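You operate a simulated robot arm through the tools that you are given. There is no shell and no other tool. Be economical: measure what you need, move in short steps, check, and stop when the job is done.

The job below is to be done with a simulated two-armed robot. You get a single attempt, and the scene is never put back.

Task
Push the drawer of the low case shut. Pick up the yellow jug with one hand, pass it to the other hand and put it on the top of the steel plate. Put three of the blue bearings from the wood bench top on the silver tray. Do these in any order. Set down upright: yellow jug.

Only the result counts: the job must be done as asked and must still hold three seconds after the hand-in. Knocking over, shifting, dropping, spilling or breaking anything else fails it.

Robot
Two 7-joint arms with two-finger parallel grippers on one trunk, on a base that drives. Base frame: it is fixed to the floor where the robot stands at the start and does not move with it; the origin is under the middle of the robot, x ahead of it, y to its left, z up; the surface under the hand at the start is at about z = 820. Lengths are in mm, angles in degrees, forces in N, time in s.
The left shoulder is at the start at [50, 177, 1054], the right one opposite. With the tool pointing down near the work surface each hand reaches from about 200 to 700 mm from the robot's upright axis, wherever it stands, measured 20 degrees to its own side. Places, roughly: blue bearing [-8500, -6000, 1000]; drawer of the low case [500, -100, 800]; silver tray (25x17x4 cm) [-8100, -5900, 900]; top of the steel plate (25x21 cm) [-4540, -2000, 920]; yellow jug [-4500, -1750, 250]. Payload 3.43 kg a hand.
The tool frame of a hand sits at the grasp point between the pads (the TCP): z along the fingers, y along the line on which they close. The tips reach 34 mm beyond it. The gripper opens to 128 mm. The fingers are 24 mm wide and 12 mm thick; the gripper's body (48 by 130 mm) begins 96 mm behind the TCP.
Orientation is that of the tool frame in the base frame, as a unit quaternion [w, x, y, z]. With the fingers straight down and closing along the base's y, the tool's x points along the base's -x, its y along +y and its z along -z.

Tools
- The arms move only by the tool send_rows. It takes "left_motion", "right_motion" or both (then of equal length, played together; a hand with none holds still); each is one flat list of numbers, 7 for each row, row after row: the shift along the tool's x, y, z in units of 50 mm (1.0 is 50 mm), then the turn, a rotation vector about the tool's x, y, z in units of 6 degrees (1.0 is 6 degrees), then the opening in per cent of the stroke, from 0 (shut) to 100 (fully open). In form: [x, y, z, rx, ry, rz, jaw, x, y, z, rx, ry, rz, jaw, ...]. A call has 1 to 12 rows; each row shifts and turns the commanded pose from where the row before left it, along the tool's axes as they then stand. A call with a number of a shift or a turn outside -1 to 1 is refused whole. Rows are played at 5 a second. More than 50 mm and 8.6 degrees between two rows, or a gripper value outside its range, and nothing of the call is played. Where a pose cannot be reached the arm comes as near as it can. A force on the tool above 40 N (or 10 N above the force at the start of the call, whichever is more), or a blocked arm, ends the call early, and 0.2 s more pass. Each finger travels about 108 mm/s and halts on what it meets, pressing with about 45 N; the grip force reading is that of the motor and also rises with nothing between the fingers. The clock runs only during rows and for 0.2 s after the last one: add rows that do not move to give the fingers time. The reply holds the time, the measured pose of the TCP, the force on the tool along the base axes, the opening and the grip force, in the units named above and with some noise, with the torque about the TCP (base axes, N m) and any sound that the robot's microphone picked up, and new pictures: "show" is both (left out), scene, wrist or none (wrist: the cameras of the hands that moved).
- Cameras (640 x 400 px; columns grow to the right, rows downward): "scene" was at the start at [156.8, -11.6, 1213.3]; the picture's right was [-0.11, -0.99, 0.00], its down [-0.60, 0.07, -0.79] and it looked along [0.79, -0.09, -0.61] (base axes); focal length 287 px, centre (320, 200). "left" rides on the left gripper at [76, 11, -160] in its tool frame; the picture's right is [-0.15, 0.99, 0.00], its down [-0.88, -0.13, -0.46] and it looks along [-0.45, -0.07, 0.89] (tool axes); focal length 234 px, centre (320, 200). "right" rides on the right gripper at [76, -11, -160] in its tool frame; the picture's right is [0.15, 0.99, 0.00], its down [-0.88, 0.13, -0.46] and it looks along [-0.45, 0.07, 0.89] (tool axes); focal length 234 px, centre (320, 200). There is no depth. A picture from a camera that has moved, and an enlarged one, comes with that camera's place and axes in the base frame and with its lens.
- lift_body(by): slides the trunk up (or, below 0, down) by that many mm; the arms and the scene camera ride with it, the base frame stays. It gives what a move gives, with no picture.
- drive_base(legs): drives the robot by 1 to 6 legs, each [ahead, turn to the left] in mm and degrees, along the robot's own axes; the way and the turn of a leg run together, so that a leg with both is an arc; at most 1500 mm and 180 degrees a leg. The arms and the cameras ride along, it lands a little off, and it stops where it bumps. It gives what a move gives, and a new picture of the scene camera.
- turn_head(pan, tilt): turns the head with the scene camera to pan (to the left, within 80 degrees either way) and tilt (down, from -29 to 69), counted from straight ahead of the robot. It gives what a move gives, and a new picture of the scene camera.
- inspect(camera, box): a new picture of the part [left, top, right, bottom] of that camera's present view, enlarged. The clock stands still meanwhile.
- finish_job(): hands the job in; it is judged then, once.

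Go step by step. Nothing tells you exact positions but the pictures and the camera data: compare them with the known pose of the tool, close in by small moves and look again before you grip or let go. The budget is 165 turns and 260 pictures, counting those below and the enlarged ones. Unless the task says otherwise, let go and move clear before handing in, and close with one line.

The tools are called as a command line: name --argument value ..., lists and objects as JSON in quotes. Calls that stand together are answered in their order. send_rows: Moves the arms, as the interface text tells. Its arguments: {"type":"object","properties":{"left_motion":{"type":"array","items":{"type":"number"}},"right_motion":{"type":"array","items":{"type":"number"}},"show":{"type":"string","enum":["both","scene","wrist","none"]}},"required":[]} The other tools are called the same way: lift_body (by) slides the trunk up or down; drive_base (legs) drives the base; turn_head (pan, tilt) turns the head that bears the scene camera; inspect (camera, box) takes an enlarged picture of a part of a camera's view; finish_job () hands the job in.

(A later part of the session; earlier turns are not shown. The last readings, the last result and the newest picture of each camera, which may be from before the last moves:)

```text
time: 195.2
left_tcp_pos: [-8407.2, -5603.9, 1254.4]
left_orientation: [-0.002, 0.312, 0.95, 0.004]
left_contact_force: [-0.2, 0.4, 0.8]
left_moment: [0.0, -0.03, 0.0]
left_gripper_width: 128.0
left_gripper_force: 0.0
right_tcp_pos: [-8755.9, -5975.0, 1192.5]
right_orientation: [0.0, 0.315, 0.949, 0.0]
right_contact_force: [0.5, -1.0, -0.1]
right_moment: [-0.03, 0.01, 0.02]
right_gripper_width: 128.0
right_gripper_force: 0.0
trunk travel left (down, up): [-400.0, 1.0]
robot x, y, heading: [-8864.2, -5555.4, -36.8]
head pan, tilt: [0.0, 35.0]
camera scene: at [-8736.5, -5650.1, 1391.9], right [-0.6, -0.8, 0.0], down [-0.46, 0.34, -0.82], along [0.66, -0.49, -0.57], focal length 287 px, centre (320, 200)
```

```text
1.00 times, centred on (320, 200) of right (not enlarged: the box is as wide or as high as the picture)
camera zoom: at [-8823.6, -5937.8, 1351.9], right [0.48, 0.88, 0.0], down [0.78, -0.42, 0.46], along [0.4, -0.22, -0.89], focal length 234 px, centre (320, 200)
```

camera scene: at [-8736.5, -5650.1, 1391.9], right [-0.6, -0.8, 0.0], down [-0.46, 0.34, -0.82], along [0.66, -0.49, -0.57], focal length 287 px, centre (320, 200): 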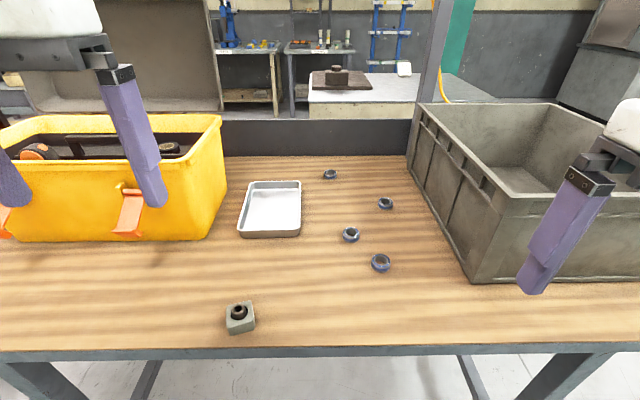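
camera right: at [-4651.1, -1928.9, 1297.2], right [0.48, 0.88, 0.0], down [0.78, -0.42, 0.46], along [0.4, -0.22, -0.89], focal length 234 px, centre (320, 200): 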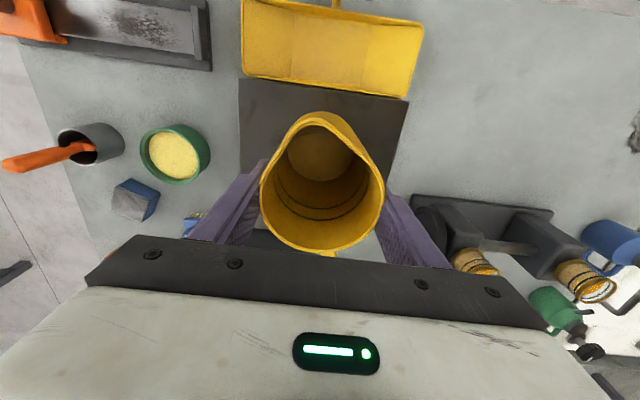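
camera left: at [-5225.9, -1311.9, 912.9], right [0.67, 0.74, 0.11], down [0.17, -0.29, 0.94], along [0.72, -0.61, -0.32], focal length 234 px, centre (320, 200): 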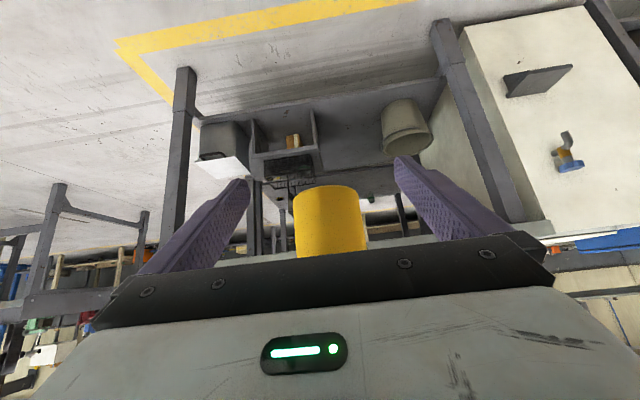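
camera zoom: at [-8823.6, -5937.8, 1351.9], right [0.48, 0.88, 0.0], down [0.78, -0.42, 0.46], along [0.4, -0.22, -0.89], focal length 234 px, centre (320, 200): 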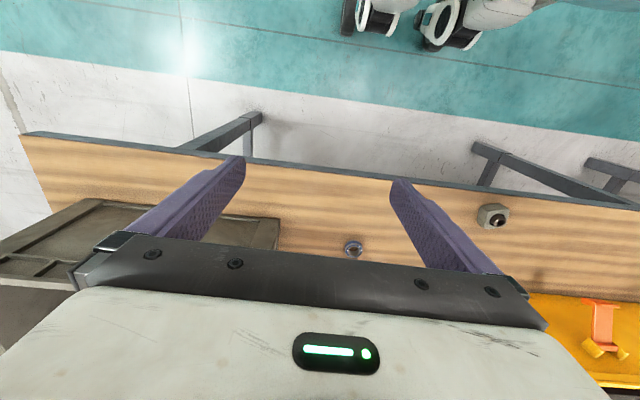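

Triangulated: bench top z≈866; bearings D (9909, 3116), C (9845, 3018), B (9963, 2875); tray e1 9537–9705, e2 2785–3017. I'll bring the right hand in line with the bearings, tilt it 30° forward for reach, then move up and lower the trunk.

send_rows --right_motion '[0, 0.83, 0, 0, 0, 0, 60, 0, 0.83, 0, 0, 0, 0, 60, 0, 0.83, 0, 0, 0, 0, 60, 0, 0, 0, 0, -1, 0, 60, 0, 0, 0, 0, -1, 0, 60, 0, 0, 0, 0, -1, 0, 60, 0, 0, 0, 0, -1, 0, 60, 0, 0, 0, 0, -1, 0, 60, 0, 0, 0, 0, 0, 0, 60]' --show "none"

drive_base --legs '[[122, 0]]'

lift_body --by -110

inspect --camera "right" --box '[0, 0, 640, 400]'

```text
time: 197.2
left_tcp_pos: [-8409.2, -5605.5, 1253.3]
left_orientation: [-0.002, 0.313, 0.95, 0.003]
left_contact_force: [-0.7, 0.0, 0.2]
left_moment: [0.0, -0.01, -0.03]
left_gripper_width: 127.8
left_gripper_force: 0.1
right_tcp_pos: [-8682.1, -5876.1, 1191.5]
right_orientation: [0.246, 0.305, 0.916, -0.082]
right_contact_force: [0.5, -0.2, -0.5]
right_moment: [0.01, 0.0, 0.0]
right_gripper_width: 76.6
right_gripper_force: 0.0
trunk travel left (down, up): [-400.0, 1.0]
robot x, y, heading: [-8863.8, -5554.1, -36.7]
head pan, tilt: [0.0, 35.0]
```

```text
time: 198.4
left_tcp_pos: [-8311.0, -5676.3, 1253.0]
left_orientation: [-0.004, 0.313, 0.95, 0.003]
left_contact_force: [0.0, 0.7, 0.3]
left_moment: [0.04, 0.0, 0.01]
left_gripper_width: 127.9
left_gripper_force: 0.0
right_tcp_pos: [-8584.2, -5947.2, 1191.5]
right_orientation: [0.246, 0.304, 0.917, -0.081]
right_contact_force: [0.7, -0.1, -1.0]
right_moment: [0.0, -0.02, -0.01]
right_gripper_width: 77.1
right_gripper_force: 0.1
trunk travel left (down, up): [-400.0, 1.0]
robot x, y, heading: [-8769.2, -5623.7, -36.9]
head pan, tilt: [0.0, 35.0]
camera scene: at [-8639.8, -5723.3, 1391.8], right [-0.6, -0.8, 0.0], down [-0.46, 0.34, -0.82], along [0.66, -0.49, -0.57], focal length 287 px, centre (320, 200)
```

scene: 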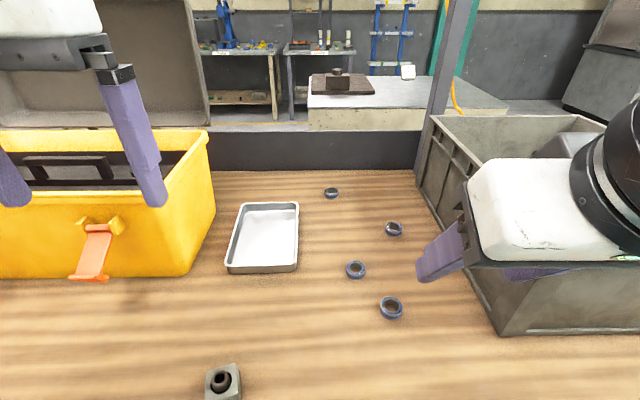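

```text
time: 199.8
left_tcp_pos: [-8312.0, -5676.4, 1143.5]
left_orientation: [-0.002, 0.312, 0.95, 0.003]
left_contact_force: [-0.2, -0.2, 0.1]
left_moment: [-0.03, 0.03, -0.05]
left_gripper_width: 128.1
left_gripper_force: 0.1
right_tcp_pos: [-8584.2, -5947.4, 1082.1]
right_orientation: [0.247, 0.305, 0.916, -0.081]
right_contact_force: [0.0, -0.2, -0.8]
right_moment: [-0.02, 0.01, 0.01]
right_gripper_width: 76.5
right_gripper_force: 0.1
trunk travel left (down, up): [-290.0, 111.0]
robot x, y, heading: [-8767.3, -5626.1, -36.9]
head pan, tilt: [0.0, 35.0]
```

```text
1.00 times, centred on (320, 200) of right (not enlarged: the box is as wide or as high as the picture)
camera zoom: at [-8708.8, -5868.8, 1182.5], right [0.49, 0.87, -0.07], down [0.51, -0.22, 0.84], along [0.71, -0.45, -0.54], focal length 234 px, centre (320, 200)
```

zoom: 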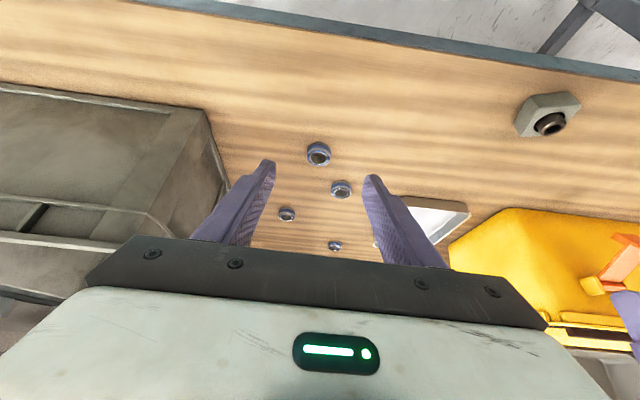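

All four bearings show up in the wrist view and the positions agree within 10 mm. I'll move the right hand above bearing D for a closer look.

send_rows --right_motion '[-0.36, 0, 0.744, 0, 0, 0, 60, -0.36, 0, 0.744, 0, 0, 0, 60, -0.36, 0, 0.744, 0, 0, 0, 60, -0.36, 0, 0.744, 0, 0, 0, 60, -0.36, 0, 0.744, 0, 0, 0, 60, 0, 0, 0, 0, 0, 0, 60]'

```text
time: 201.2
left_tcp_pos: [-8312.1, -5676.7, 1144.1]
left_orientation: [-0.003, 0.313, 0.95, 0.004]
left_contact_force: [0.1, -0.5, 0.0]
left_moment: [-0.02, 0.0, 0.04]
left_gripper_width: 128.0
left_gripper_force: 0.1
right_tcp_pos: [-8449.1, -6049.3, 965.1]
right_orientation: [0.246, 0.305, 0.916, -0.081]
right_contact_force: [0.1, -0.7, -0.2]
right_moment: [-0.01, 0.04, 0.0]
right_gripper_width: 76.8
right_gripper_force: 0.0
trunk travel left (down, up): [-290.0, 111.0]
robot x, y, heading: [-8766.7, -5627.6, -36.7]
head pan, tilt: [0.0, 35.0]
camera scene: at [-8640.7, -5722.6, 1281.9], right [-0.6, -0.8, 0.0], down [-0.46, 0.34, -0.82], along [0.66, -0.49, -0.57], focal length 287 px, centre (320, 200)
camera right: at [-8571.8, -5971.7, 1065.6], right [0.49, 0.87, -0.07], down [0.51, -0.22, 0.84], along [0.71, -0.45, -0.54], focal length 234 px, centre (320, 200)
```

scene: 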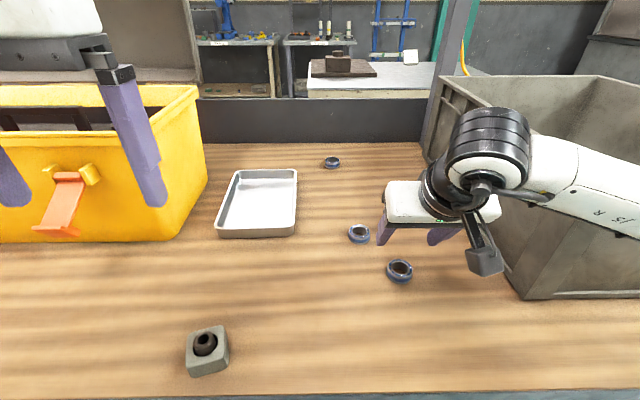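
right: 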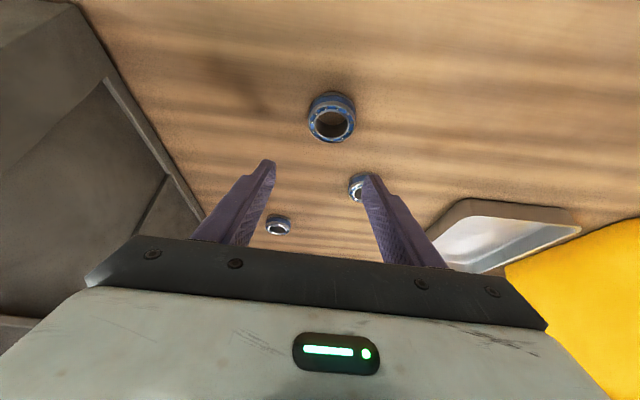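

Bearing D measures (9905, 3127). I'll lower the open fingers around it.

send_rows --right_motion '[0.332, 0.035, 0.495, 0, 0, 0, 60, 0.25, 0.035, 0.37, 0, 0, 0, 60, 0, 0, 0, 0, 0, 0, 60]'

inspect --camera "right" --box '[220, 90, 420, 250]'

```text
time: 202.0
left_tcp_pos: [-8310.7, -5675.9, 1143.4]
left_orientation: [-0.003, 0.313, 0.95, 0.004]
left_contact_force: [-0.5, 0.3, 0.3]
left_moment: [0.02, -0.04, 0.03]
left_gripper_width: 128.0
left_gripper_force: 0.0
right_tcp_pos: [-8448.9, -6044.2, 913.9]
right_orientation: [0.246, 0.304, 0.917, -0.081]
right_contact_force: [-0.2, -0.2, 0.5]
right_moment: [-0.01, -0.02, 0.02]
right_gripper_width: 76.6
right_gripper_force: 0.0
trunk travel left (down, up): [-290.0, 111.0]
robot x, y, heading: [-8766.1, -5624.0, -36.7]
head pan, tilt: [0.0, 35.0]
camera scene: at [-8640.6, -5722.6, 1281.9], right [-0.6, -0.8, 0.0], down [-0.46, 0.34, -0.82], along [0.66, -0.49, -0.57], focal length 287 px, centre (320, 200)
camera right: at [-8572.5, -5965.5, 1014.4], right [0.49, 0.87, -0.07], down [0.51, -0.22, 0.84], along [0.71, -0.45, -0.54], focal length 234 px, centre (320, 200)
```

scene: 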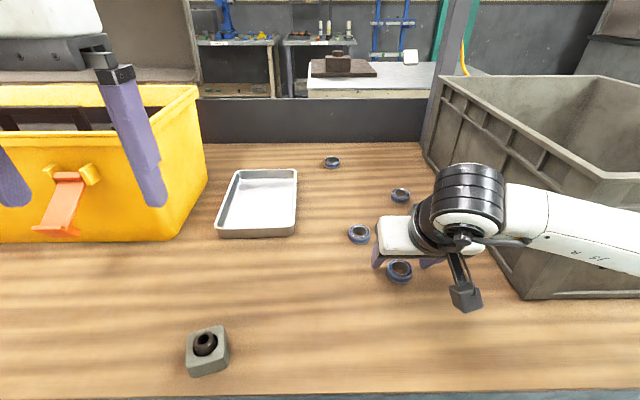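
right: 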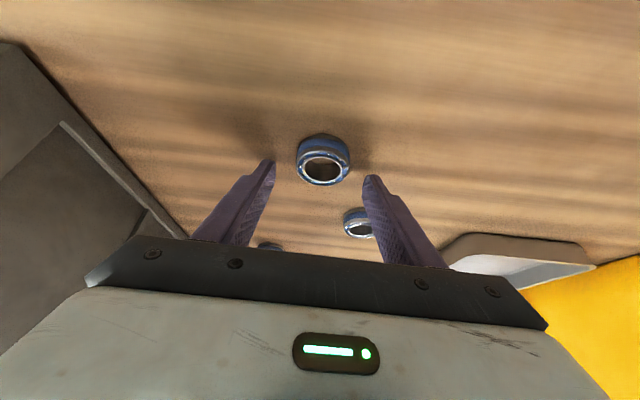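

```text
2.50 times, centred on (320, 170) of right
camera zoom: at [-8572.5, -5965.5, 1014.4], right [0.49, 0.87, -0.07], down [0.51, -0.22, 0.84], along [0.71, -0.45, -0.54], focal length 585 px, centre (320, 275)
```

zoom: 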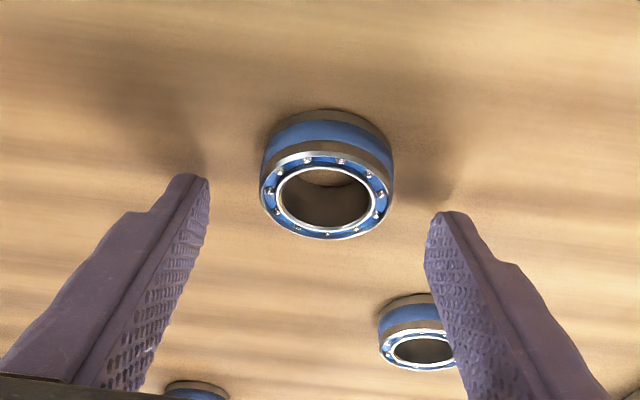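

The ring is centred between the fingers. I'll settle the last 8 mm down and close.

send_rows --right_motion '[0.15, 0, 0.1, 0, 0, 0, 60, 0, 0, 0, 0, 0, 0, 45, 0, 0, 0, 0, 0, 0, 30, 0, 0, 0, 0, 0, 0, 15, 0, 0, 0, 0, 0, 0, 15]' --show "none"

inspect --camera "right" --box '[220, 90, 420, 250]'

```text
time: 203.2
left_tcp_pos: [-8311.7, -5676.2, 1143.2]
left_orientation: [-0.003, 0.313, 0.95, 0.003]
left_contact_force: [0.8, -0.3, 0.4]
left_moment: [0.0, -0.02, 0.02]
left_gripper_width: 128.2
left_gripper_force: 0.1
right_tcp_pos: [-8451.9, -6043.0, 906.8]
right_orientation: [0.246, 0.305, 0.916, -0.082]
right_contact_force: [-0.6, 0.0, 0.3]
right_moment: [0.01, 0.0, 0.01]
right_gripper_width: 42.7
right_gripper_force: 45.6
trunk travel left (down, up): [-290.0, 111.0]
robot x, y, heading: [-8768.0, -5623.2, -37.0]
head pan, tilt: [0.0, 35.0]
```

```text
2.50 times, centred on (320, 170) of right
camera zoom: at [-8575.6, -5963.6, 1006.4], right [0.49, 0.87, -0.07], down [0.51, -0.22, 0.84], along [0.71, -0.45, -0.55], focal length 585 px, centre (320, 275)
```

zoom: 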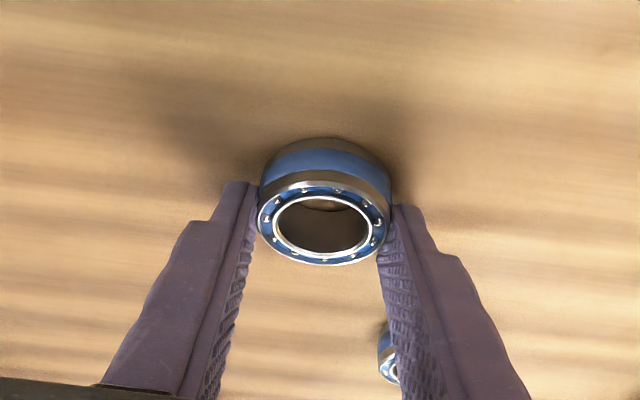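

The bearing is gripped at 42.7 mm. I'll lift it straight up and check.

send_rows --right_motion '[-0.15, 0, -0.26, 0, 0, 0, 0, -0.35, 0, -0.6, 0, 0, 0, 0, -0.45, 0, -0.78, 0, 0, 0, 0, -0.45, 0, -0.78, 0, 0, 0, 0]'

```text
time: 204.2
left_tcp_pos: [-8311.9, -5675.8, 1143.5]
left_orientation: [-0.003, 0.314, 0.949, 0.004]
left_contact_force: [0.5, 0.0, -0.7]
left_moment: [-0.01, 0.01, 0.0]
left_gripper_width: 128.0
left_gripper_force: 0.1
right_tcp_pos: [-8451.5, -6043.4, 1047.3]
right_orientation: [0.246, 0.304, 0.917, -0.083]
right_contact_force: [0.5, -0.6, -0.5]
right_moment: [0.04, 0.0, -0.01]
right_gripper_width: 42.8
right_gripper_force: 44.9
trunk travel left (down, up): [-290.0, 111.0]
robot x, y, heading: [-8773.0, -5626.9, -36.5]
head pan, tilt: [0.0, 35.0]
camera scene: at [-8640.6, -5722.4, 1281.9], right [-0.6, -0.8, 0.0], down [-0.46, 0.34, -0.82], along [0.66, -0.49, -0.57], focal length 287 px, centre (320, 200)
camera right: at [-8574.7, -5963.9, 1147.5], right [0.49, 0.87, -0.07], down [0.51, -0.22, 0.83], along [0.71, -0.45, -0.55], focal length 234 px, centre (320, 200)
```

scene: 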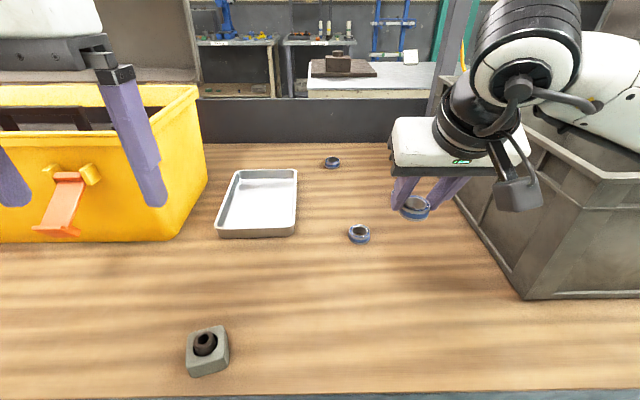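
right: 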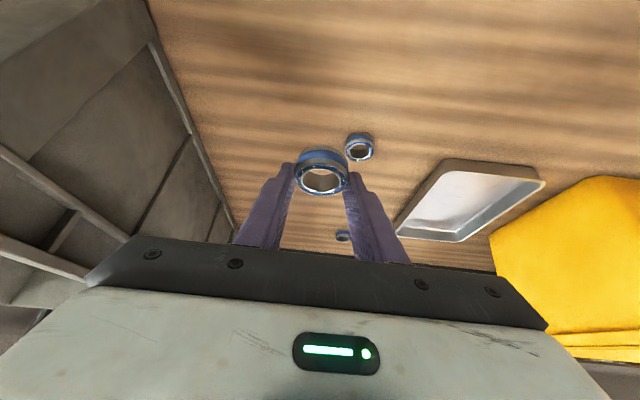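

The bearing is held well clear of the bench. I'll carry it over to the tray's near right part.

send_rows --right_motion '[-0.342, 0.59, 0.1975, 0, 0, 0, 0, -0.342, 0.59, 0.1975, 0, 0, 0, 0, -0.342, 0.59, 0.1975, 0, 0, 0, 0, -0.342, 0.59, 0.1975, 0, 0, 0, 0, -0.342, 0.59, 0.1975, 0, 0, 0, 0, -0.342, 0.59, 0.1975, 0, 0, 0, 0, -0.342, 0.59, 0.1975, 0, 0, 0, 0, -0.342, 0.59, 0.1975, 0, 0, 0, 0, 0, 0, 0, 0, 0, 0, 0]'

```text
time: 206.4
left_tcp_pos: [-8312.2, -5677.4, 1144.7]
left_orientation: [-0.003, 0.314, 0.949, 0.004]
left_contact_force: [-0.1, 0.0, 0.0]
left_moment: [0.03, -0.01, -0.02]
left_gripper_width: 128.0
left_gripper_force: 0.1
right_tcp_pos: [-8191.8, -5995.8, 1050.8]
right_orientation: [0.247, 0.339, 0.905, -0.079]
right_contact_force: [0.3, 0.1, -1.0]
right_moment: [-0.01, 0.02, 0.03]
right_gripper_width: 42.9
right_gripper_force: 45.2
trunk travel left (down, up): [-290.0, 111.0]
robot x, y, heading: [-8768.2, -5625.7, -37.0]
head pan, tilt: [0.0, 35.0]
stopped in row 9 (right hand): the arm was blocked; the commanded pose is now the measured one
camera scene: at [-8640.7, -5723.4, 1281.8], right [-0.6, -0.8, 0.0], down [-0.46, 0.34, -0.82], along [0.66, -0.49, -0.57], focal length 287 px, centre (320, 200)
camera right: at [-8311.8, -5910.4, 1151.6], right [0.55, 0.83, -0.05], down [0.48, -0.26, 0.84], along [0.68, -0.49, -0.54], focal length 234 px, centre (320, 200)
```

scene: 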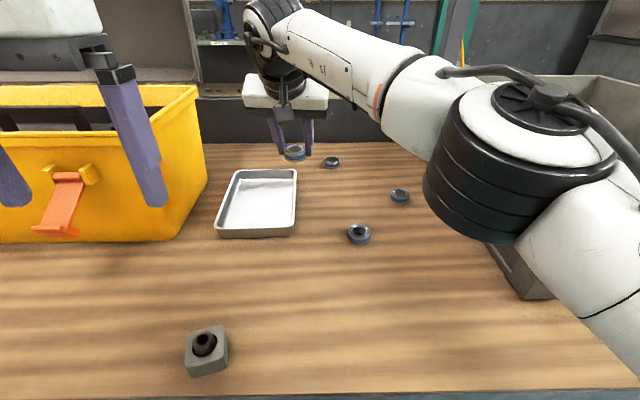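
right: 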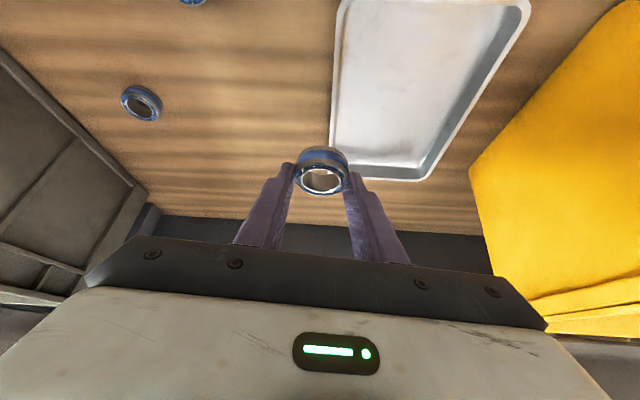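

The arm stopped about 40 mm short in a cramped crossing pose, with no load on the tool and nothing visibly moved. I'll withdraw to the right and turn the base left instead, so that the tray comes in front of the right arm.

send_rows --right_motion '[0, -0.63, 0, 0, 0, 0, 0, 0, -0.63, 0, 0, 0, 0, 0, 0, -0.63, 0, 0, 0, 0, 0, 0, -0.63, 0, 0, 0, 0, 0, 0, -0.63, 0, 0, 0, 0, 0, 0, -0.63, 0, 0, 0, 0, 0]' --show "scene"

```text
time: 207.8
left_tcp_pos: [-8313.0, -5677.4, 1143.2]
left_orientation: [-0.002, 0.314, 0.949, 0.004]
left_contact_force: [-0.5, -1.0, -0.5]
left_moment: [0.02, -0.01, 0.01]
left_gripper_width: 127.8
left_gripper_force: 0.0
right_tcp_pos: [-8313.8, -6135.7, 1048.3]
right_orientation: [0.247, 0.334, 0.906, -0.081]
right_contact_force: [0.2, 0.0, -1.0]
right_moment: [-0.03, 0.01, -0.02]
right_gripper_width: 43.0
right_gripper_force: 44.6
trunk travel left (down, up): [-290.0, 111.0]
robot x, y, heading: [-8765.5, -5625.1, -36.8]
head pan, tilt: [0.0, 35.0]
camera scene: at [-8641.0, -5723.3, 1281.9], right [-0.6, -0.8, 0.0], down [-0.46, 0.34, -0.82], along [0.66, -0.49, -0.57], focal length 287 px, centre (320, 200)
```

scene: 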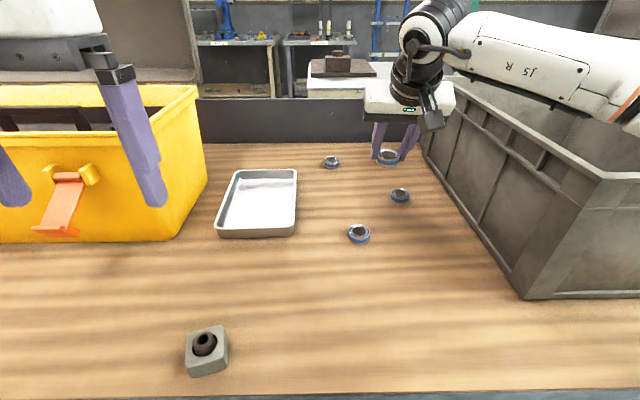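

The crate is unmoved. Now I'll turn the base left 22° to bring the bearing over the tray.

drive_base --legs '[[0, 22.4]]'

inspect --camera "right" --box '[0, 0, 640, 400]'

```text
time: 209.4
left_tcp_pos: [-8326.2, -5497.4, 1143.1]
left_orientation: [-0.003, 0.123, 0.992, 0.003]
left_contact_force: [1.2, 0.4, 0.0]
left_moment: [-0.01, 0.02, 0.01]
left_gripper_width: 127.8
left_gripper_force: 0.0
right_tcp_pos: [-8153.6, -5923.9, 1047.7]
right_orientation: [0.258, 0.152, 0.954, -0.031]
right_contact_force: [-0.2, 0.0, -1.0]
right_moment: [-0.01, 0.01, 0.0]
right_gripper_width: 43.0
right_gripper_force: 45.3
trunk travel left (down, up): [-290.0, 111.0]
robot x, y, heading: [-8768.4, -5626.9, -14.6]
head pan, tilt: [0.0, 35.0]
camera scene: at [-8613.9, -5666.9, 1281.9], right [-0.25, -0.97, 0.0], down [-0.56, 0.14, -0.82], along [0.79, -0.2, -0.57], focal length 287 px, centre (320, 200)
```

scene: 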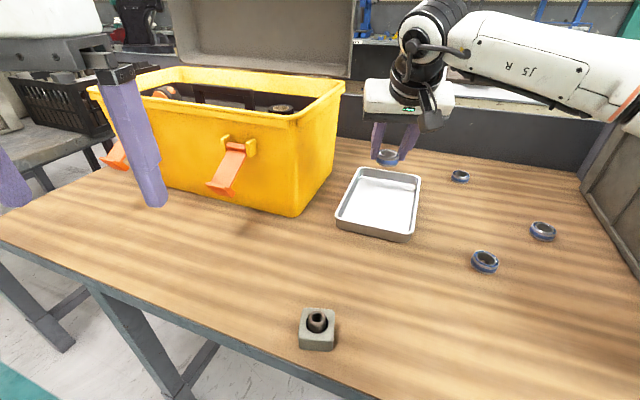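

```text
1.00 times, centred on (320, 200) of right (not enlarged: the box is as wide or as high as the picture)
camera zoom: at [-8297.0, -5890.0, 1147.9], right [0.18, 0.98, -0.05], down [0.54, -0.06, 0.84], along [0.82, -0.18, -0.54], focal length 234 px, centre (320, 200)
```

zoom: 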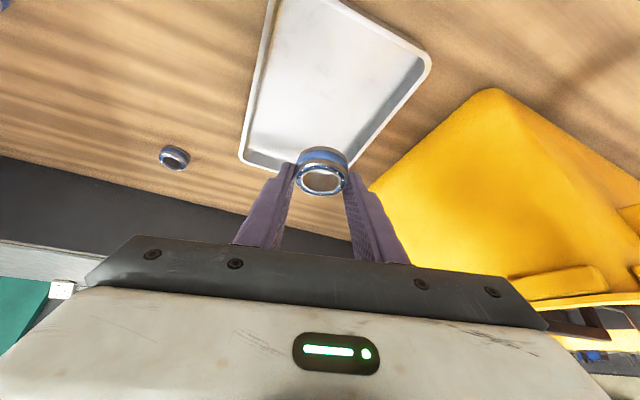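

The bearing is above the near part of the tray (centre about e1 9624, e2 2920). I'll move 55 mm further in so that there's room for all three, and lower part way.

send_rows --right_motion '[-0.476, -0.1, 0.275, 0, 0, 0, 0, -0.476, -0.1, 0.275, 0, 0, 0, 0, 0.367, 0, 0.635, 0, 0, 0, 0, 0.367, 0, 0.635, 0, 0, 0, 0, 0.3, 0, 0.52, 0, 0, 0, 0, 0, 0, 0, 0, 0, 0, 0]'

inspect --camera "scene" --box '[310, 120, 470, 260]'

```text
time: 210.8
left_tcp_pos: [-8328.1, -5498.4, 1145.0]
left_orientation: [-0.002, 0.123, 0.992, 0.003]
left_contact_force: [-0.4, -0.1, -0.7]
left_moment: [0.01, 0.03, -0.01]
left_gripper_width: 127.9
left_gripper_force: 0.1
right_tcp_pos: [-8103.7, -5947.6, 944.6]
right_orientation: [0.259, 0.153, 0.953, -0.031]
right_contact_force: [0.8, -0.6, -1.0]
right_moment: [0.0, 0.03, -0.01]
right_gripper_width: 42.4
right_gripper_force: 44.9
trunk travel left (down, up): [-290.0, 111.0]
robot x, y, heading: [-8765.5, -5626.3, -14.6]
head pan, tilt: [0.0, 35.0]
camera scene: at [-8614.0, -5667.3, 1281.9], right [-0.25, -0.97, 0.0], down [-0.56, 0.14, -0.82], along [0.79, -0.2, -0.57], focal length 287 px, centre (320, 200)
camera right: at [-8246.8, -5915.2, 1043.7], right [0.18, 0.98, -0.05], down [0.54, -0.06, 0.84], along [0.82, -0.18, -0.54], focal length 234 px, centre (320, 200)
```

scene: 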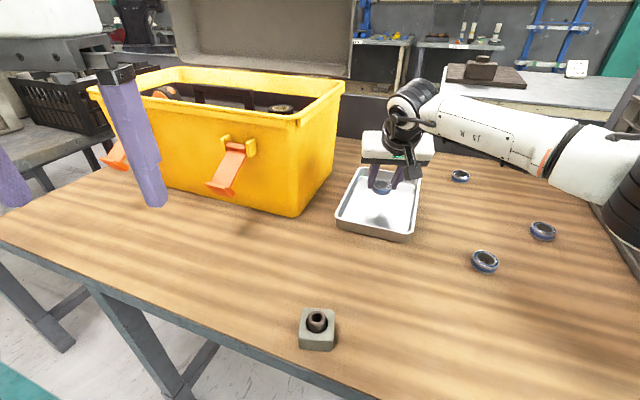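
right: 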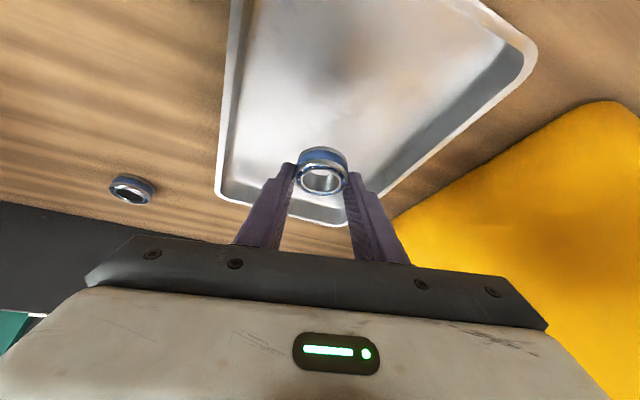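

```text
2.86 times, centred on (390, 190) of scene
camera zoom: at [-8614.0, -5667.3, 1281.9], right [-0.25, -0.97, 0.0], down [-0.56, 0.14, -0.82], along [0.79, -0.2, -0.57], focal length 819 px, centre (120, 229)
```

zoom: 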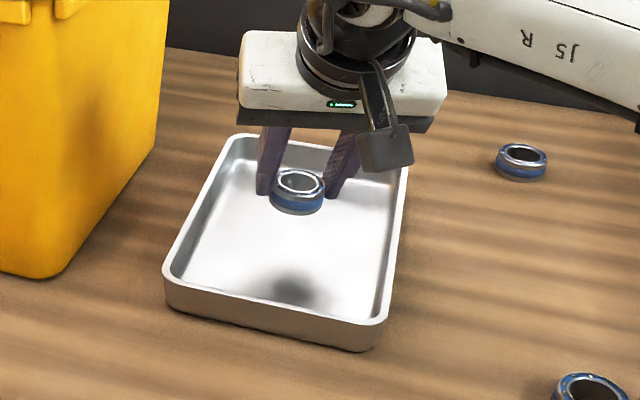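

The bearing hovers over the tray's floor with room all around. I'll lower it to just above the floor.

send_rows --right_motion '[0.13, 0, 0.225, 0, 0, 0, 0, 0.13, 0, 0.225, 0, 0, 0, 0, 0, 0, 0, 0, 0, 0, 0]' --show "none"

inspect --camera "scene" --box '[340, 150, 440, 240]'

```text
time: 211.6
left_tcp_pos: [-8327.5, -5498.8, 1142.9]
left_orientation: [-0.004, 0.123, 0.992, 0.003]
left_contact_force: [-0.1, -0.4, 0.1]
left_moment: [-0.01, -0.02, 0.01]
left_gripper_width: 128.1
left_gripper_force: 0.1
right_tcp_pos: [-8103.2, -5947.5, 918.1]
right_orientation: [0.258, 0.154, 0.953, -0.031]
right_contact_force: [0.0, 0.2, -1.7]
right_moment: [-0.02, -0.02, -0.02]
right_gripper_width: 42.6
right_gripper_force: 44.8
trunk travel left (down, up): [-290.0, 111.0]
robot x, y, heading: [-8769.0, -5628.9, -14.4]
head pan, tilt: [0.0, 35.0]
```

```text
4.44 times, centred on (390, 195) of scene
camera zoom: at [-8614.0, -5667.4, 1281.9], right [-0.25, -0.97, 0.0], down [-0.56, 0.14, -0.82], along [0.79, -0.2, -0.57], focal length 1274 px, centre (9, 222)
```

zoom: 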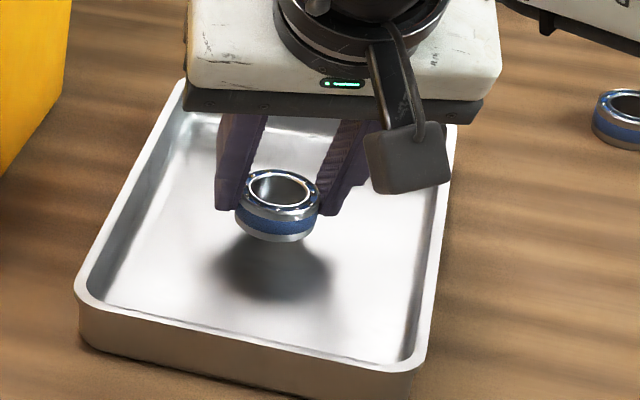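

A shadow gap remains. I'll go down in 2 mm steps.

send_rows --right_motion '[0.02, 0, 0.035, 0, 0, 0, 0, 0.02, 0, 0.035, 0, 0, 0, 0, 0.02, 0, 0.035, 0, 0, 0, 0, 0, 0, 0, 0, 0, 0, 0]' --show "none"

inspect --camera "scene" --box '[340, 150, 440, 240]'

```text
time: 212.6
left_tcp_pos: [-8327.2, -5498.6, 1144.6]
left_orientation: [-0.003, 0.122, 0.992, 0.002]
left_contact_force: [0.6, -0.5, 0.6]
left_moment: [0.0, 0.0, 0.0]
left_gripper_width: 128.4
left_gripper_force: 0.1
right_tcp_pos: [-8102.4, -5947.6, 912.1]
right_orientation: [0.258, 0.153, 0.954, -0.031]
right_contact_force: [-0.6, -0.2, -1.0]
right_moment: [0.0, 0.01, -0.01]
right_gripper_width: 42.6
right_gripper_force: 44.7
trunk travel left (down, up): [-290.0, 111.0]
robot x, y, heading: [-8766.4, -5623.9, -14.2]
head pan, tilt: [0.0, 35.0]
```

```text
4.44 times, centred on (390, 195) of scene
camera zoom: at [-8613.9, -5667.4, 1281.9], right [-0.25, -0.97, 0.0], down [-0.56, 0.14, -0.82], along [0.79, -0.2, -0.57], focal length 1274 px, centre (9, 222)
```

zoom: 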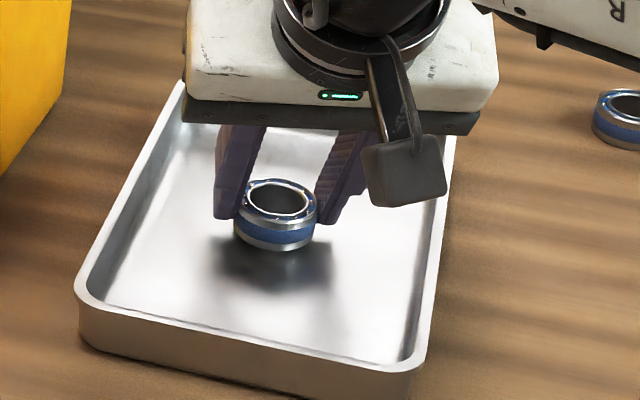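

Almost there; two more 2 mm steps.

send_rows --right_motion '[0.02, 0, 0.035, 0, 0, 0, 0, 0.02, 0, 0.035, 0, 0, 0, 0, 0, 0, 0, 0, 0, 0, 0]' --show "none"

inspect --camera "scene" --box '[340, 150, 440, 240]'

```text
time: 213.4
left_tcp_pos: [-8327.5, -5498.3, 1144.1]
left_orientation: [-0.003, 0.122, 0.992, 0.003]
left_contact_force: [-0.4, 0.1, 0.2]
left_moment: [-0.01, 0.03, 0.0]
left_gripper_width: 127.9
left_gripper_force: 0.0
right_tcp_pos: [-8103.2, -5947.0, 909.2]
right_orientation: [0.258, 0.153, 0.953, -0.031]
right_contact_force: [-1.1, -1.2, 8.4]
right_moment: [-0.17, 0.0, -0.02]
right_gripper_width: 42.7
right_gripper_force: 45.1
trunk travel left (down, up): [-290.0, 111.0]
robot x, y, heading: [-8766.6, -5623.8, -14.6]
head pan, tilt: [0.0, 35.0]
```

```text
4.44 times, centred on (390, 195) of scene
camera zoom: at [-8614.9, -5667.0, 1282.2], right [-0.25, -0.97, 0.0], down [-0.55, 0.14, -0.82], along [0.79, -0.2, -0.57], focal length 1274 px, centre (9, 222)
```

zoom: 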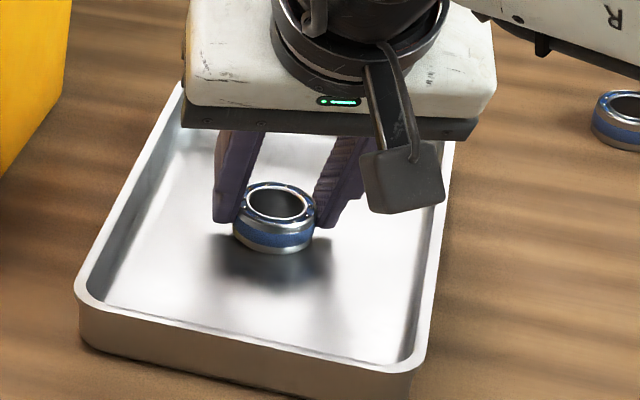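

Contact at about 8 N. I'll open and rise.

send_rows --right_motion '[0, 0, 0, 0, 0, 0, 40, 0, 0, 0, 0, 0, 0, 52, 0, 0, 0, 0, 0, 0, 55, -0.2, 0, -0.35, 0, 0, 0, 55, -0.4, 0, -0.69, 0, 0, 0, 55, -0.45, 0, -0.78, 0, 0, 0, 55, -0.45, 0, -0.78, 0, 0, 0, 55]' --show "scene"

```text
time: 215.0
left_tcp_pos: [-8327.2, -5498.7, 1143.2]
left_orientation: [-0.002, 0.123, 0.992, 0.002]
left_contact_force: [-0.9, -0.6, -0.5]
left_moment: [-0.01, -0.02, 0.02]
left_gripper_width: 128.0
left_gripper_force: 0.1
right_tcp_pos: [-8106.2, -5949.5, 1059.1]
right_orientation: [0.258, 0.153, 0.953, -0.031]
right_contact_force: [-0.2, -0.3, -0.7]
right_moment: [-0.02, 0.0, 0.0]
right_gripper_width: 70.5
right_gripper_force: 0.1
trunk travel left (down, up): [-290.0, 111.0]
robot x, y, heading: [-8767.9, -5625.1, -14.3]
head pan, tilt: [0.0, 35.0]
camera scene: at [-8614.4, -5667.0, 1281.9], right [-0.25, -0.97, 0.0], down [-0.56, 0.14, -0.82], along [0.79, -0.2, -0.57], focal length 287 px, centre (320, 200)
```

scene: 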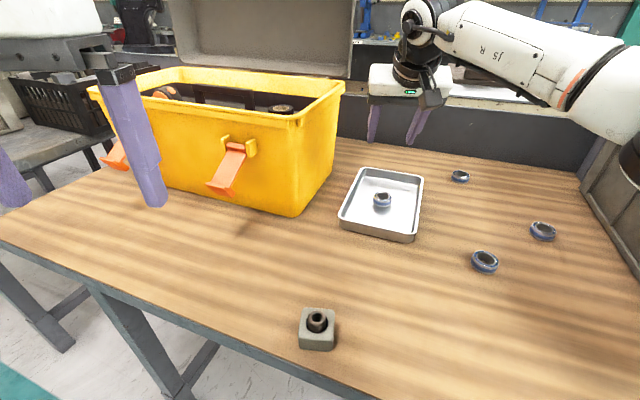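

The first bearing is in the tray. I'll draw the arm back a little and turn the base 14° right toward bearing C.

send_rows --right_motion '[0.69, -0.15, -0.4, 0, 0, 0, 60, 0.69, -0.15, -0.4, 0, 0, 0, 60, 0.69, -0.15, -0.4, 0, 0, 0, 60]' --show "none"

drive_base --legs '[[0, -14]]'

inspect --camera "right" --box '[0, 0, 640, 400]'

```text
time: 215.8
left_tcp_pos: [-8328.7, -5499.2, 1144.1]
left_orientation: [-0.003, 0.123, 0.992, 0.003]
left_contact_force: [0.2, 0.1, 0.0]
left_moment: [0.0, 0.0, -0.02]
left_gripper_width: 128.0
left_gripper_force: 0.0
right_tcp_pos: [-8227.0, -5934.6, 1058.3]
right_orientation: [0.259, 0.154, 0.953, -0.031]
right_contact_force: [0.0, -0.5, -0.5]
right_moment: [-0.03, 0.0, 0.0]
right_gripper_width: 76.8
right_gripper_force: 0.1
trunk travel left (down, up): [-290.0, 111.0]
robot x, y, heading: [-8764.5, -5625.4, -14.7]
head pan, tilt: [0.0, 35.0]
```

```text
time: 217.0
left_tcp_pos: [-8309.6, -5608.3, 1144.3]
left_orientation: [-0.002, 0.243, 0.97, 0.005]
left_contact_force: [-0.6, -0.5, 0.1]
left_moment: [0.02, 0.02, 0.0]
left_gripper_width: 128.2
left_gripper_force: 0.1
right_tcp_pos: [-8316.7, -6056.8, 1057.1]
right_orientation: [0.253, 0.269, 0.927, -0.062]
right_contact_force: [-0.5, -0.5, 0.9]
right_moment: [-0.01, 0.01, 0.02]
right_gripper_width: 76.5
right_gripper_force: 0.1
trunk travel left (down, up): [-290.0, 111.0]
robot x, y, heading: [-8768.9, -5629.9, -28.2]
head pan, tilt: [0.0, 35.0]
camera scene: at [-8628.3, -5703.5, 1281.9], right [-0.47, -0.88, 0.0], down [-0.5, 0.27, -0.82], along [0.72, -0.39, -0.57], focal length 287 px, centre (320, 200)
```

scene: 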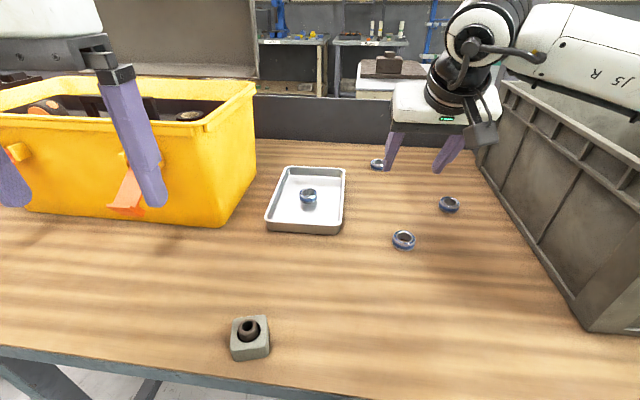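

```text
1.00 times, centred on (320, 200) of right (not enlarged: the box is as wide or as high as the picture)
camera zoom: at [-8448.0, -5990.2, 1157.1], right [0.42, 0.91, -0.05], down [0.51, -0.19, 0.84], along [0.75, -0.38, -0.54], focal length 234 px, centre (320, 200)
```

zoom: 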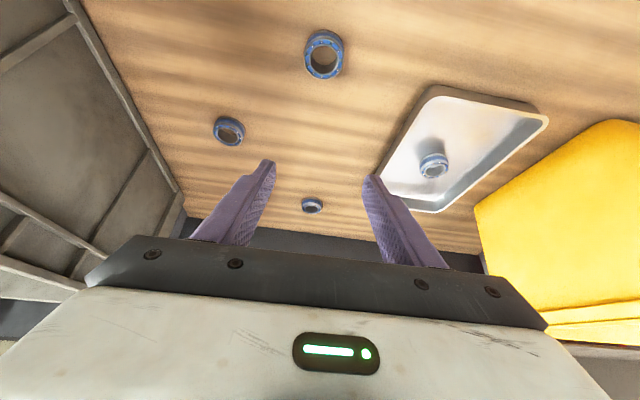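

Bearing C measures about (-8328, -6060). I'll go down above it and check.

send_rows --right_motion '[0.416, -0.058, 0.507, 0, 0, 0, 60, 0.416, -0.058, 0.507, 0, 0, 0, 60, 0.416, -0.058, 0.507, 0, 0, 0, 60, 0, 0, 0, 0, 0, 0, 60]'

```text
time: 218.0
left_tcp_pos: [-8309.2, -5609.0, 1144.8]
left_orientation: [-0.002, 0.242, 0.97, 0.004]
left_contact_force: [0.5, -0.5, 0.1]
left_moment: [0.0, -0.01, -0.01]
left_gripper_width: 128.2
left_gripper_force: 0.0
right_tcp_pos: [-8332.8, -6053.5, 960.4]
right_orientation: [0.251, 0.268, 0.928, -0.062]
right_contact_force: [0.4, 0.7, -0.2]
right_moment: [0.01, 0.01, -0.04]
right_gripper_width: 76.8
right_gripper_force: 0.0
trunk travel left (down, up): [-290.0, 111.0]
robot x, y, heading: [-8768.9, -5626.4, -28.4]
head pan, tilt: [0.0, 35.0]
camera scene: at [-8628.1, -5702.9, 1281.9], right [-0.47, -0.88, 0.0], down [-0.5, 0.27, -0.82], along [0.72, -0.39, -0.57], focal length 287 px, centre (320, 200)
camera right: at [-8464.0, -5986.7, 1060.2], right [0.42, 0.91, -0.05], down [0.51, -0.18, 0.84], along [0.75, -0.38, -0.54], focal length 234 px, centre (320, 200)
```

scene: 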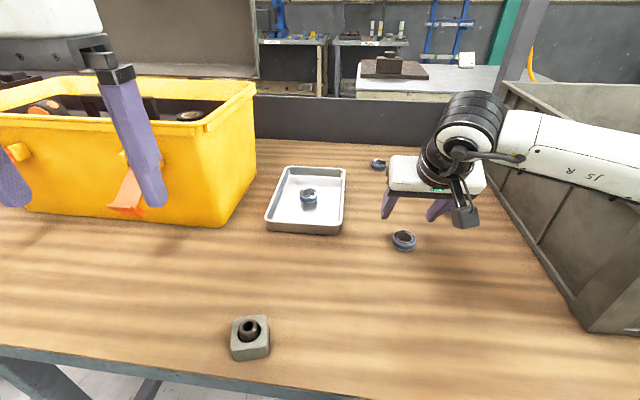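
right: 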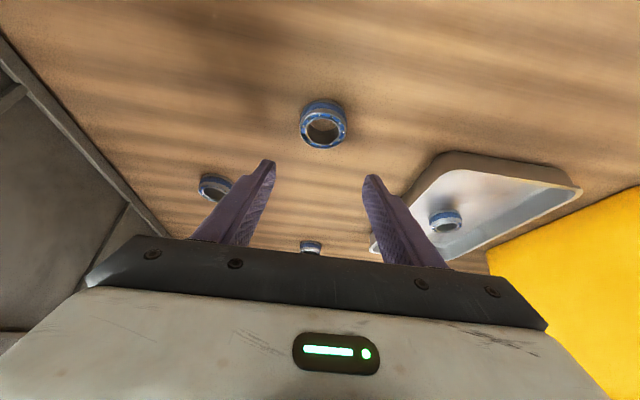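

The ring is centred between the fingers. I'll lower and close.

send_rows --right_motion '[0.31, -0.015, 0.438, 0, 0, 0, 60, 0.31, -0.015, 0.438, 0, 0, 0, 60, 0, 0, 0, 0, 0, 0, 60]' --show "none"

inspect --camera "right" --box '[220, 90, 420, 250]'

```text
time: 218.8
left_tcp_pos: [-8309.6, -5609.5, 1143.7]
left_orientation: [-0.003, 0.243, 0.97, 0.004]
left_contact_force: [0.1, -0.1, 0.7]
left_moment: [0.01, 0.04, 0.01]
left_gripper_width: 127.9
left_gripper_force: 0.0
right_tcp_pos: [-8338.4, -6051.2, 907.1]
right_orientation: [0.253, 0.268, 0.928, -0.062]
right_contact_force: [0.3, 0.3, -0.6]
right_moment: [-0.05, 0.02, -0.03]
right_gripper_width: 76.6
right_gripper_force: 0.1
trunk travel left (down, up): [-290.0, 111.0]
robot x, y, heading: [-8765.5, -5624.7, -28.5]
head pan, tilt: [0.0, 35.0]
```

```text
2.50 times, centred on (320, 170) of right
camera zoom: at [-8468.4, -5984.5, 1006.5], right [0.42, 0.91, -0.05], down [0.51, -0.19, 0.84], along [0.75, -0.38, -0.54], focal length 585 px, centre (320, 275)
```

zoom: 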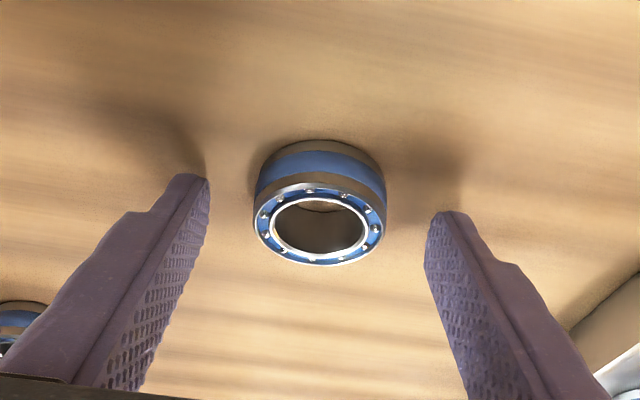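

Same picture as the good grasp before. Closing and lifting.

send_rows --right_motion '[0, 0, 0, 0, 0, 0, 45, 0, 0, 0, 0, 0, 0, 30, 0, 0, 0, 0, 0, 0, 15, 0, 0, 0, 0, 0, 0, 0, -0.15, 0, -0.26, 0, 0, 0, 0, -0.35, 0, -0.6, 0, 0, 0, 0, -0.45, 0, -0.78, 0, 0, 0, 0, -0.45, 0, -0.78, 0, 0, 0, 0]' --show "wrist"

```text
time: 220.6
left_tcp_pos: [-8310.4, -5609.2, 1144.0]
left_orientation: [-0.003, 0.243, 0.97, 0.003]
left_contact_force: [-0.6, 0.9, 0.2]
left_moment: [0.01, 0.0, 0.02]
left_gripper_width: 127.6
left_gripper_force: 0.0
right_tcp_pos: [-8339.1, -6053.4, 1045.0]
right_orientation: [0.253, 0.268, 0.928, -0.062]
right_contact_force: [-0.3, 0.0, -1.3]
right_moment: [0.0, 0.0, 0.02]
right_gripper_width: 42.8
right_gripper_force: 44.3
trunk travel left (down, up): [-290.0, 111.0]
robot x, y, heading: [-8768.1, -5626.7, -28.1]
head pan, tilt: [0.0, 35.0]
camera right: at [-8470.7, -5986.7, 1145.1], right [0.41, 0.91, -0.05], down [0.51, -0.18, 0.84], along [0.75, -0.38, -0.54], focal length 234 px, centre (320, 200)
```

right: 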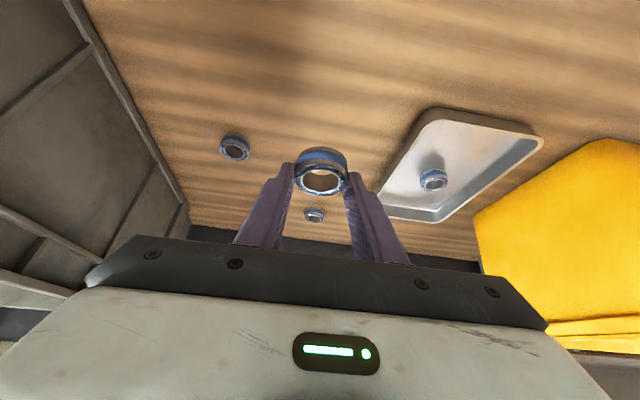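

Second bearing is held. I'll turn back left 14° to the tray.

drive_base --legs '[[0, 14]]'

send_rows --right_motion '[-0.38, 0.27, 0.22, 0, 0, 0, 0, -0.38, 0.27, 0.22, 0, 0, 0, 0, -0.38, 0.27, 0.22, 0, 0, 0, 0, -0.38, 0.27, 0.22, 0, 0, 0, 0, 0.35, 0, 0.606, 0, 0, 0, 0, 0.35, 0, 0.606, 0, 0, 0, 0, 0, 0, 0, 0, 0, 0, 0]' --show "wrist"

inspect --camera "scene" --box '[310, 120, 470, 260]'

```text
time: 221.9
left_tcp_pos: [-8326.5, -5495.8, 1142.7]
left_orientation: [-0.004, 0.121, 0.993, 0.002]
left_contact_force: [-0.4, 0.6, 0.5]
left_moment: [-0.05, -0.03, 0.02]
left_gripper_width: 128.0
left_gripper_force: 0.0
right_tcp_pos: [-8248.7, -5935.7, 1044.5]
right_orientation: [0.257, 0.151, 0.954, -0.03]
right_contact_force: [-0.1, 0.0, -1.3]
right_moment: [0.01, 0.0, -0.01]
right_gripper_width: 42.7
right_gripper_force: 45.0
trunk travel left (down, up): [-290.0, 111.0]
robot x, y, heading: [-8772.6, -5625.6, -14.1]
head pan, tilt: [0.0, 35.0]
camera scene: at [-8613.7, -5666.3, 1281.9], right [-0.25, -0.97, 0.0], down [-0.56, 0.14, -0.82], along [0.79, -0.2, -0.57], focal length 287 px, centre (320, 200)
```

scene: 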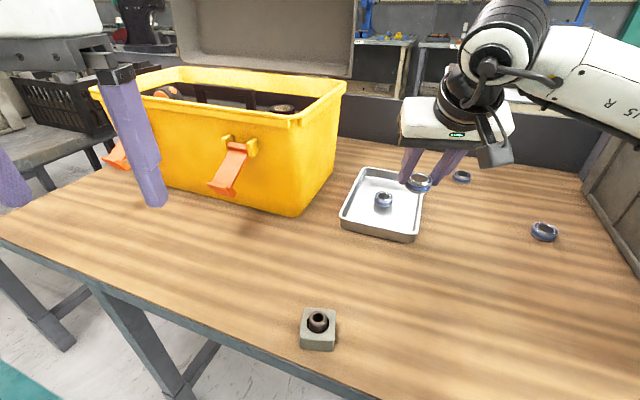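

```text
time: 223.5
left_tcp_pos: [-8327.2, -5497.5, 1142.7]
left_orientation: [-0.003, 0.121, 0.993, 0.003]
left_contact_force: [0.1, 0.2, -0.2]
left_moment: [0.03, 0.01, -0.01]
left_gripper_width: 128.1
left_gripper_force: 0.1
right_tcp_pos: [-8147.2, -5909.3, 975.9]
right_orientation: [0.258, 0.151, 0.954, -0.031]
right_contact_force: [0.4, 0.3, -1.2]
right_moment: [-0.02, 0.03, -0.02]
right_gripper_width: 43.0
right_gripper_force: 45.5
trunk travel left (down, up): [-290.0, 111.0]
robot x, y, heading: [-8769.8, -5628.5, -14.5]
head pan, tilt: [0.0, 35.0]
camera right: at [-8290.9, -5877.3, 1074.9], right [0.18, 0.98, -0.05], down [0.54, -0.05, 0.84], along [0.82, -0.18, -0.54], focal length 234 px, centre (320, 200)
```

right: 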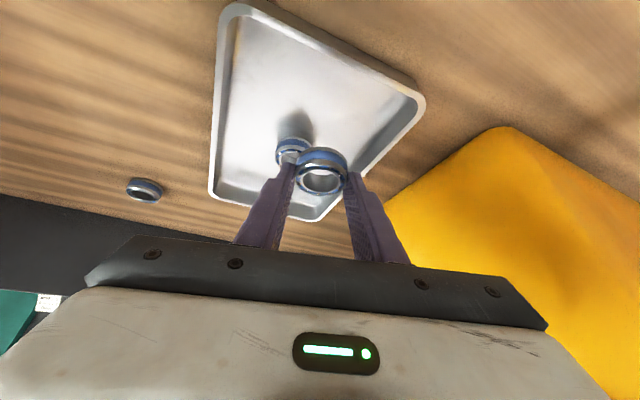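

```text
2.86 times, centred on (390, 190) of scene
camera zoom: at [-8613.9, -5666.8, 1281.9], right [-0.25, -0.97, 0.0], down [-0.56, 0.14, -0.82], along [0.79, -0.2, -0.57], focal length 819 px, centre (120, 229)
```

zoom: 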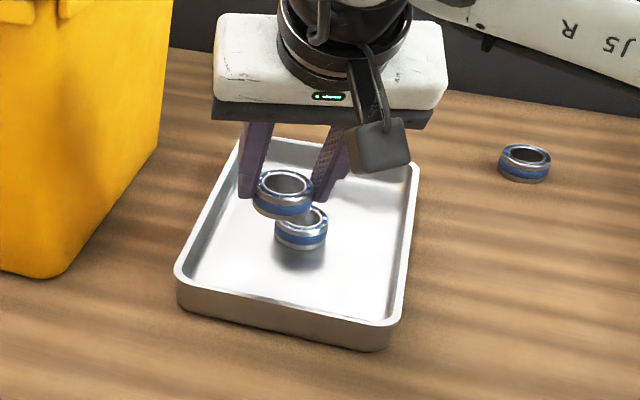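

The second bearing will land about 60 mm nearer and left of the first, well inside the tray. I'll lower it to just above the floor, keeping clear of the first.

send_rows --right_motion '[0.248, 0, 0.347, 0, 0, 0, 0, 0.248, 0, 0.347, 0, 0, 0, 0, 0.23, 0, 0.32, 0, 0, 0, 0, 0, 0, 0, 0, 0, 0, 0]' --show "none"

inspect --camera "scene" --box '[340, 150, 440, 240]'

```text
time: 224.5
left_tcp_pos: [-8327.4, -5496.6, 1144.7]
left_orientation: [-0.003, 0.12, 0.993, 0.003]
left_contact_force: [0.9, 1.0, -0.4]
left_moment: [0.0, 0.01, -0.03]
left_gripper_width: 127.8
left_gripper_force: 0.1
right_tcp_pos: [-8152.6, -5907.4, 913.2]
right_orientation: [0.258, 0.151, 0.954, -0.031]
right_contact_force: [0.4, -0.8, -0.9]
right_moment: [-0.04, -0.01, -0.01]
right_gripper_width: 42.6
right_gripper_force: 45.1
trunk travel left (down, up): [-290.0, 111.0]
robot x, y, heading: [-8769.9, -5629.3, -14.3]
head pan, tilt: [0.0, 35.0]
```

```text
4.44 times, centred on (390, 195) of scene
camera zoom: at [-8613.9, -5666.8, 1281.9], right [-0.25, -0.97, 0.0], down [-0.56, 0.14, -0.82], along [0.79, -0.2, -0.57], focal length 1274 px, centre (9, 222)
```

zoom: 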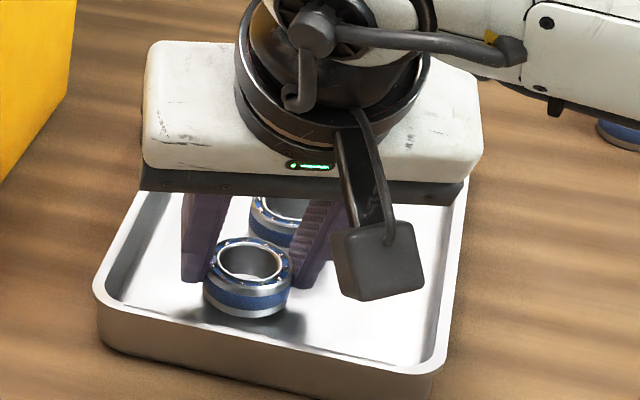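

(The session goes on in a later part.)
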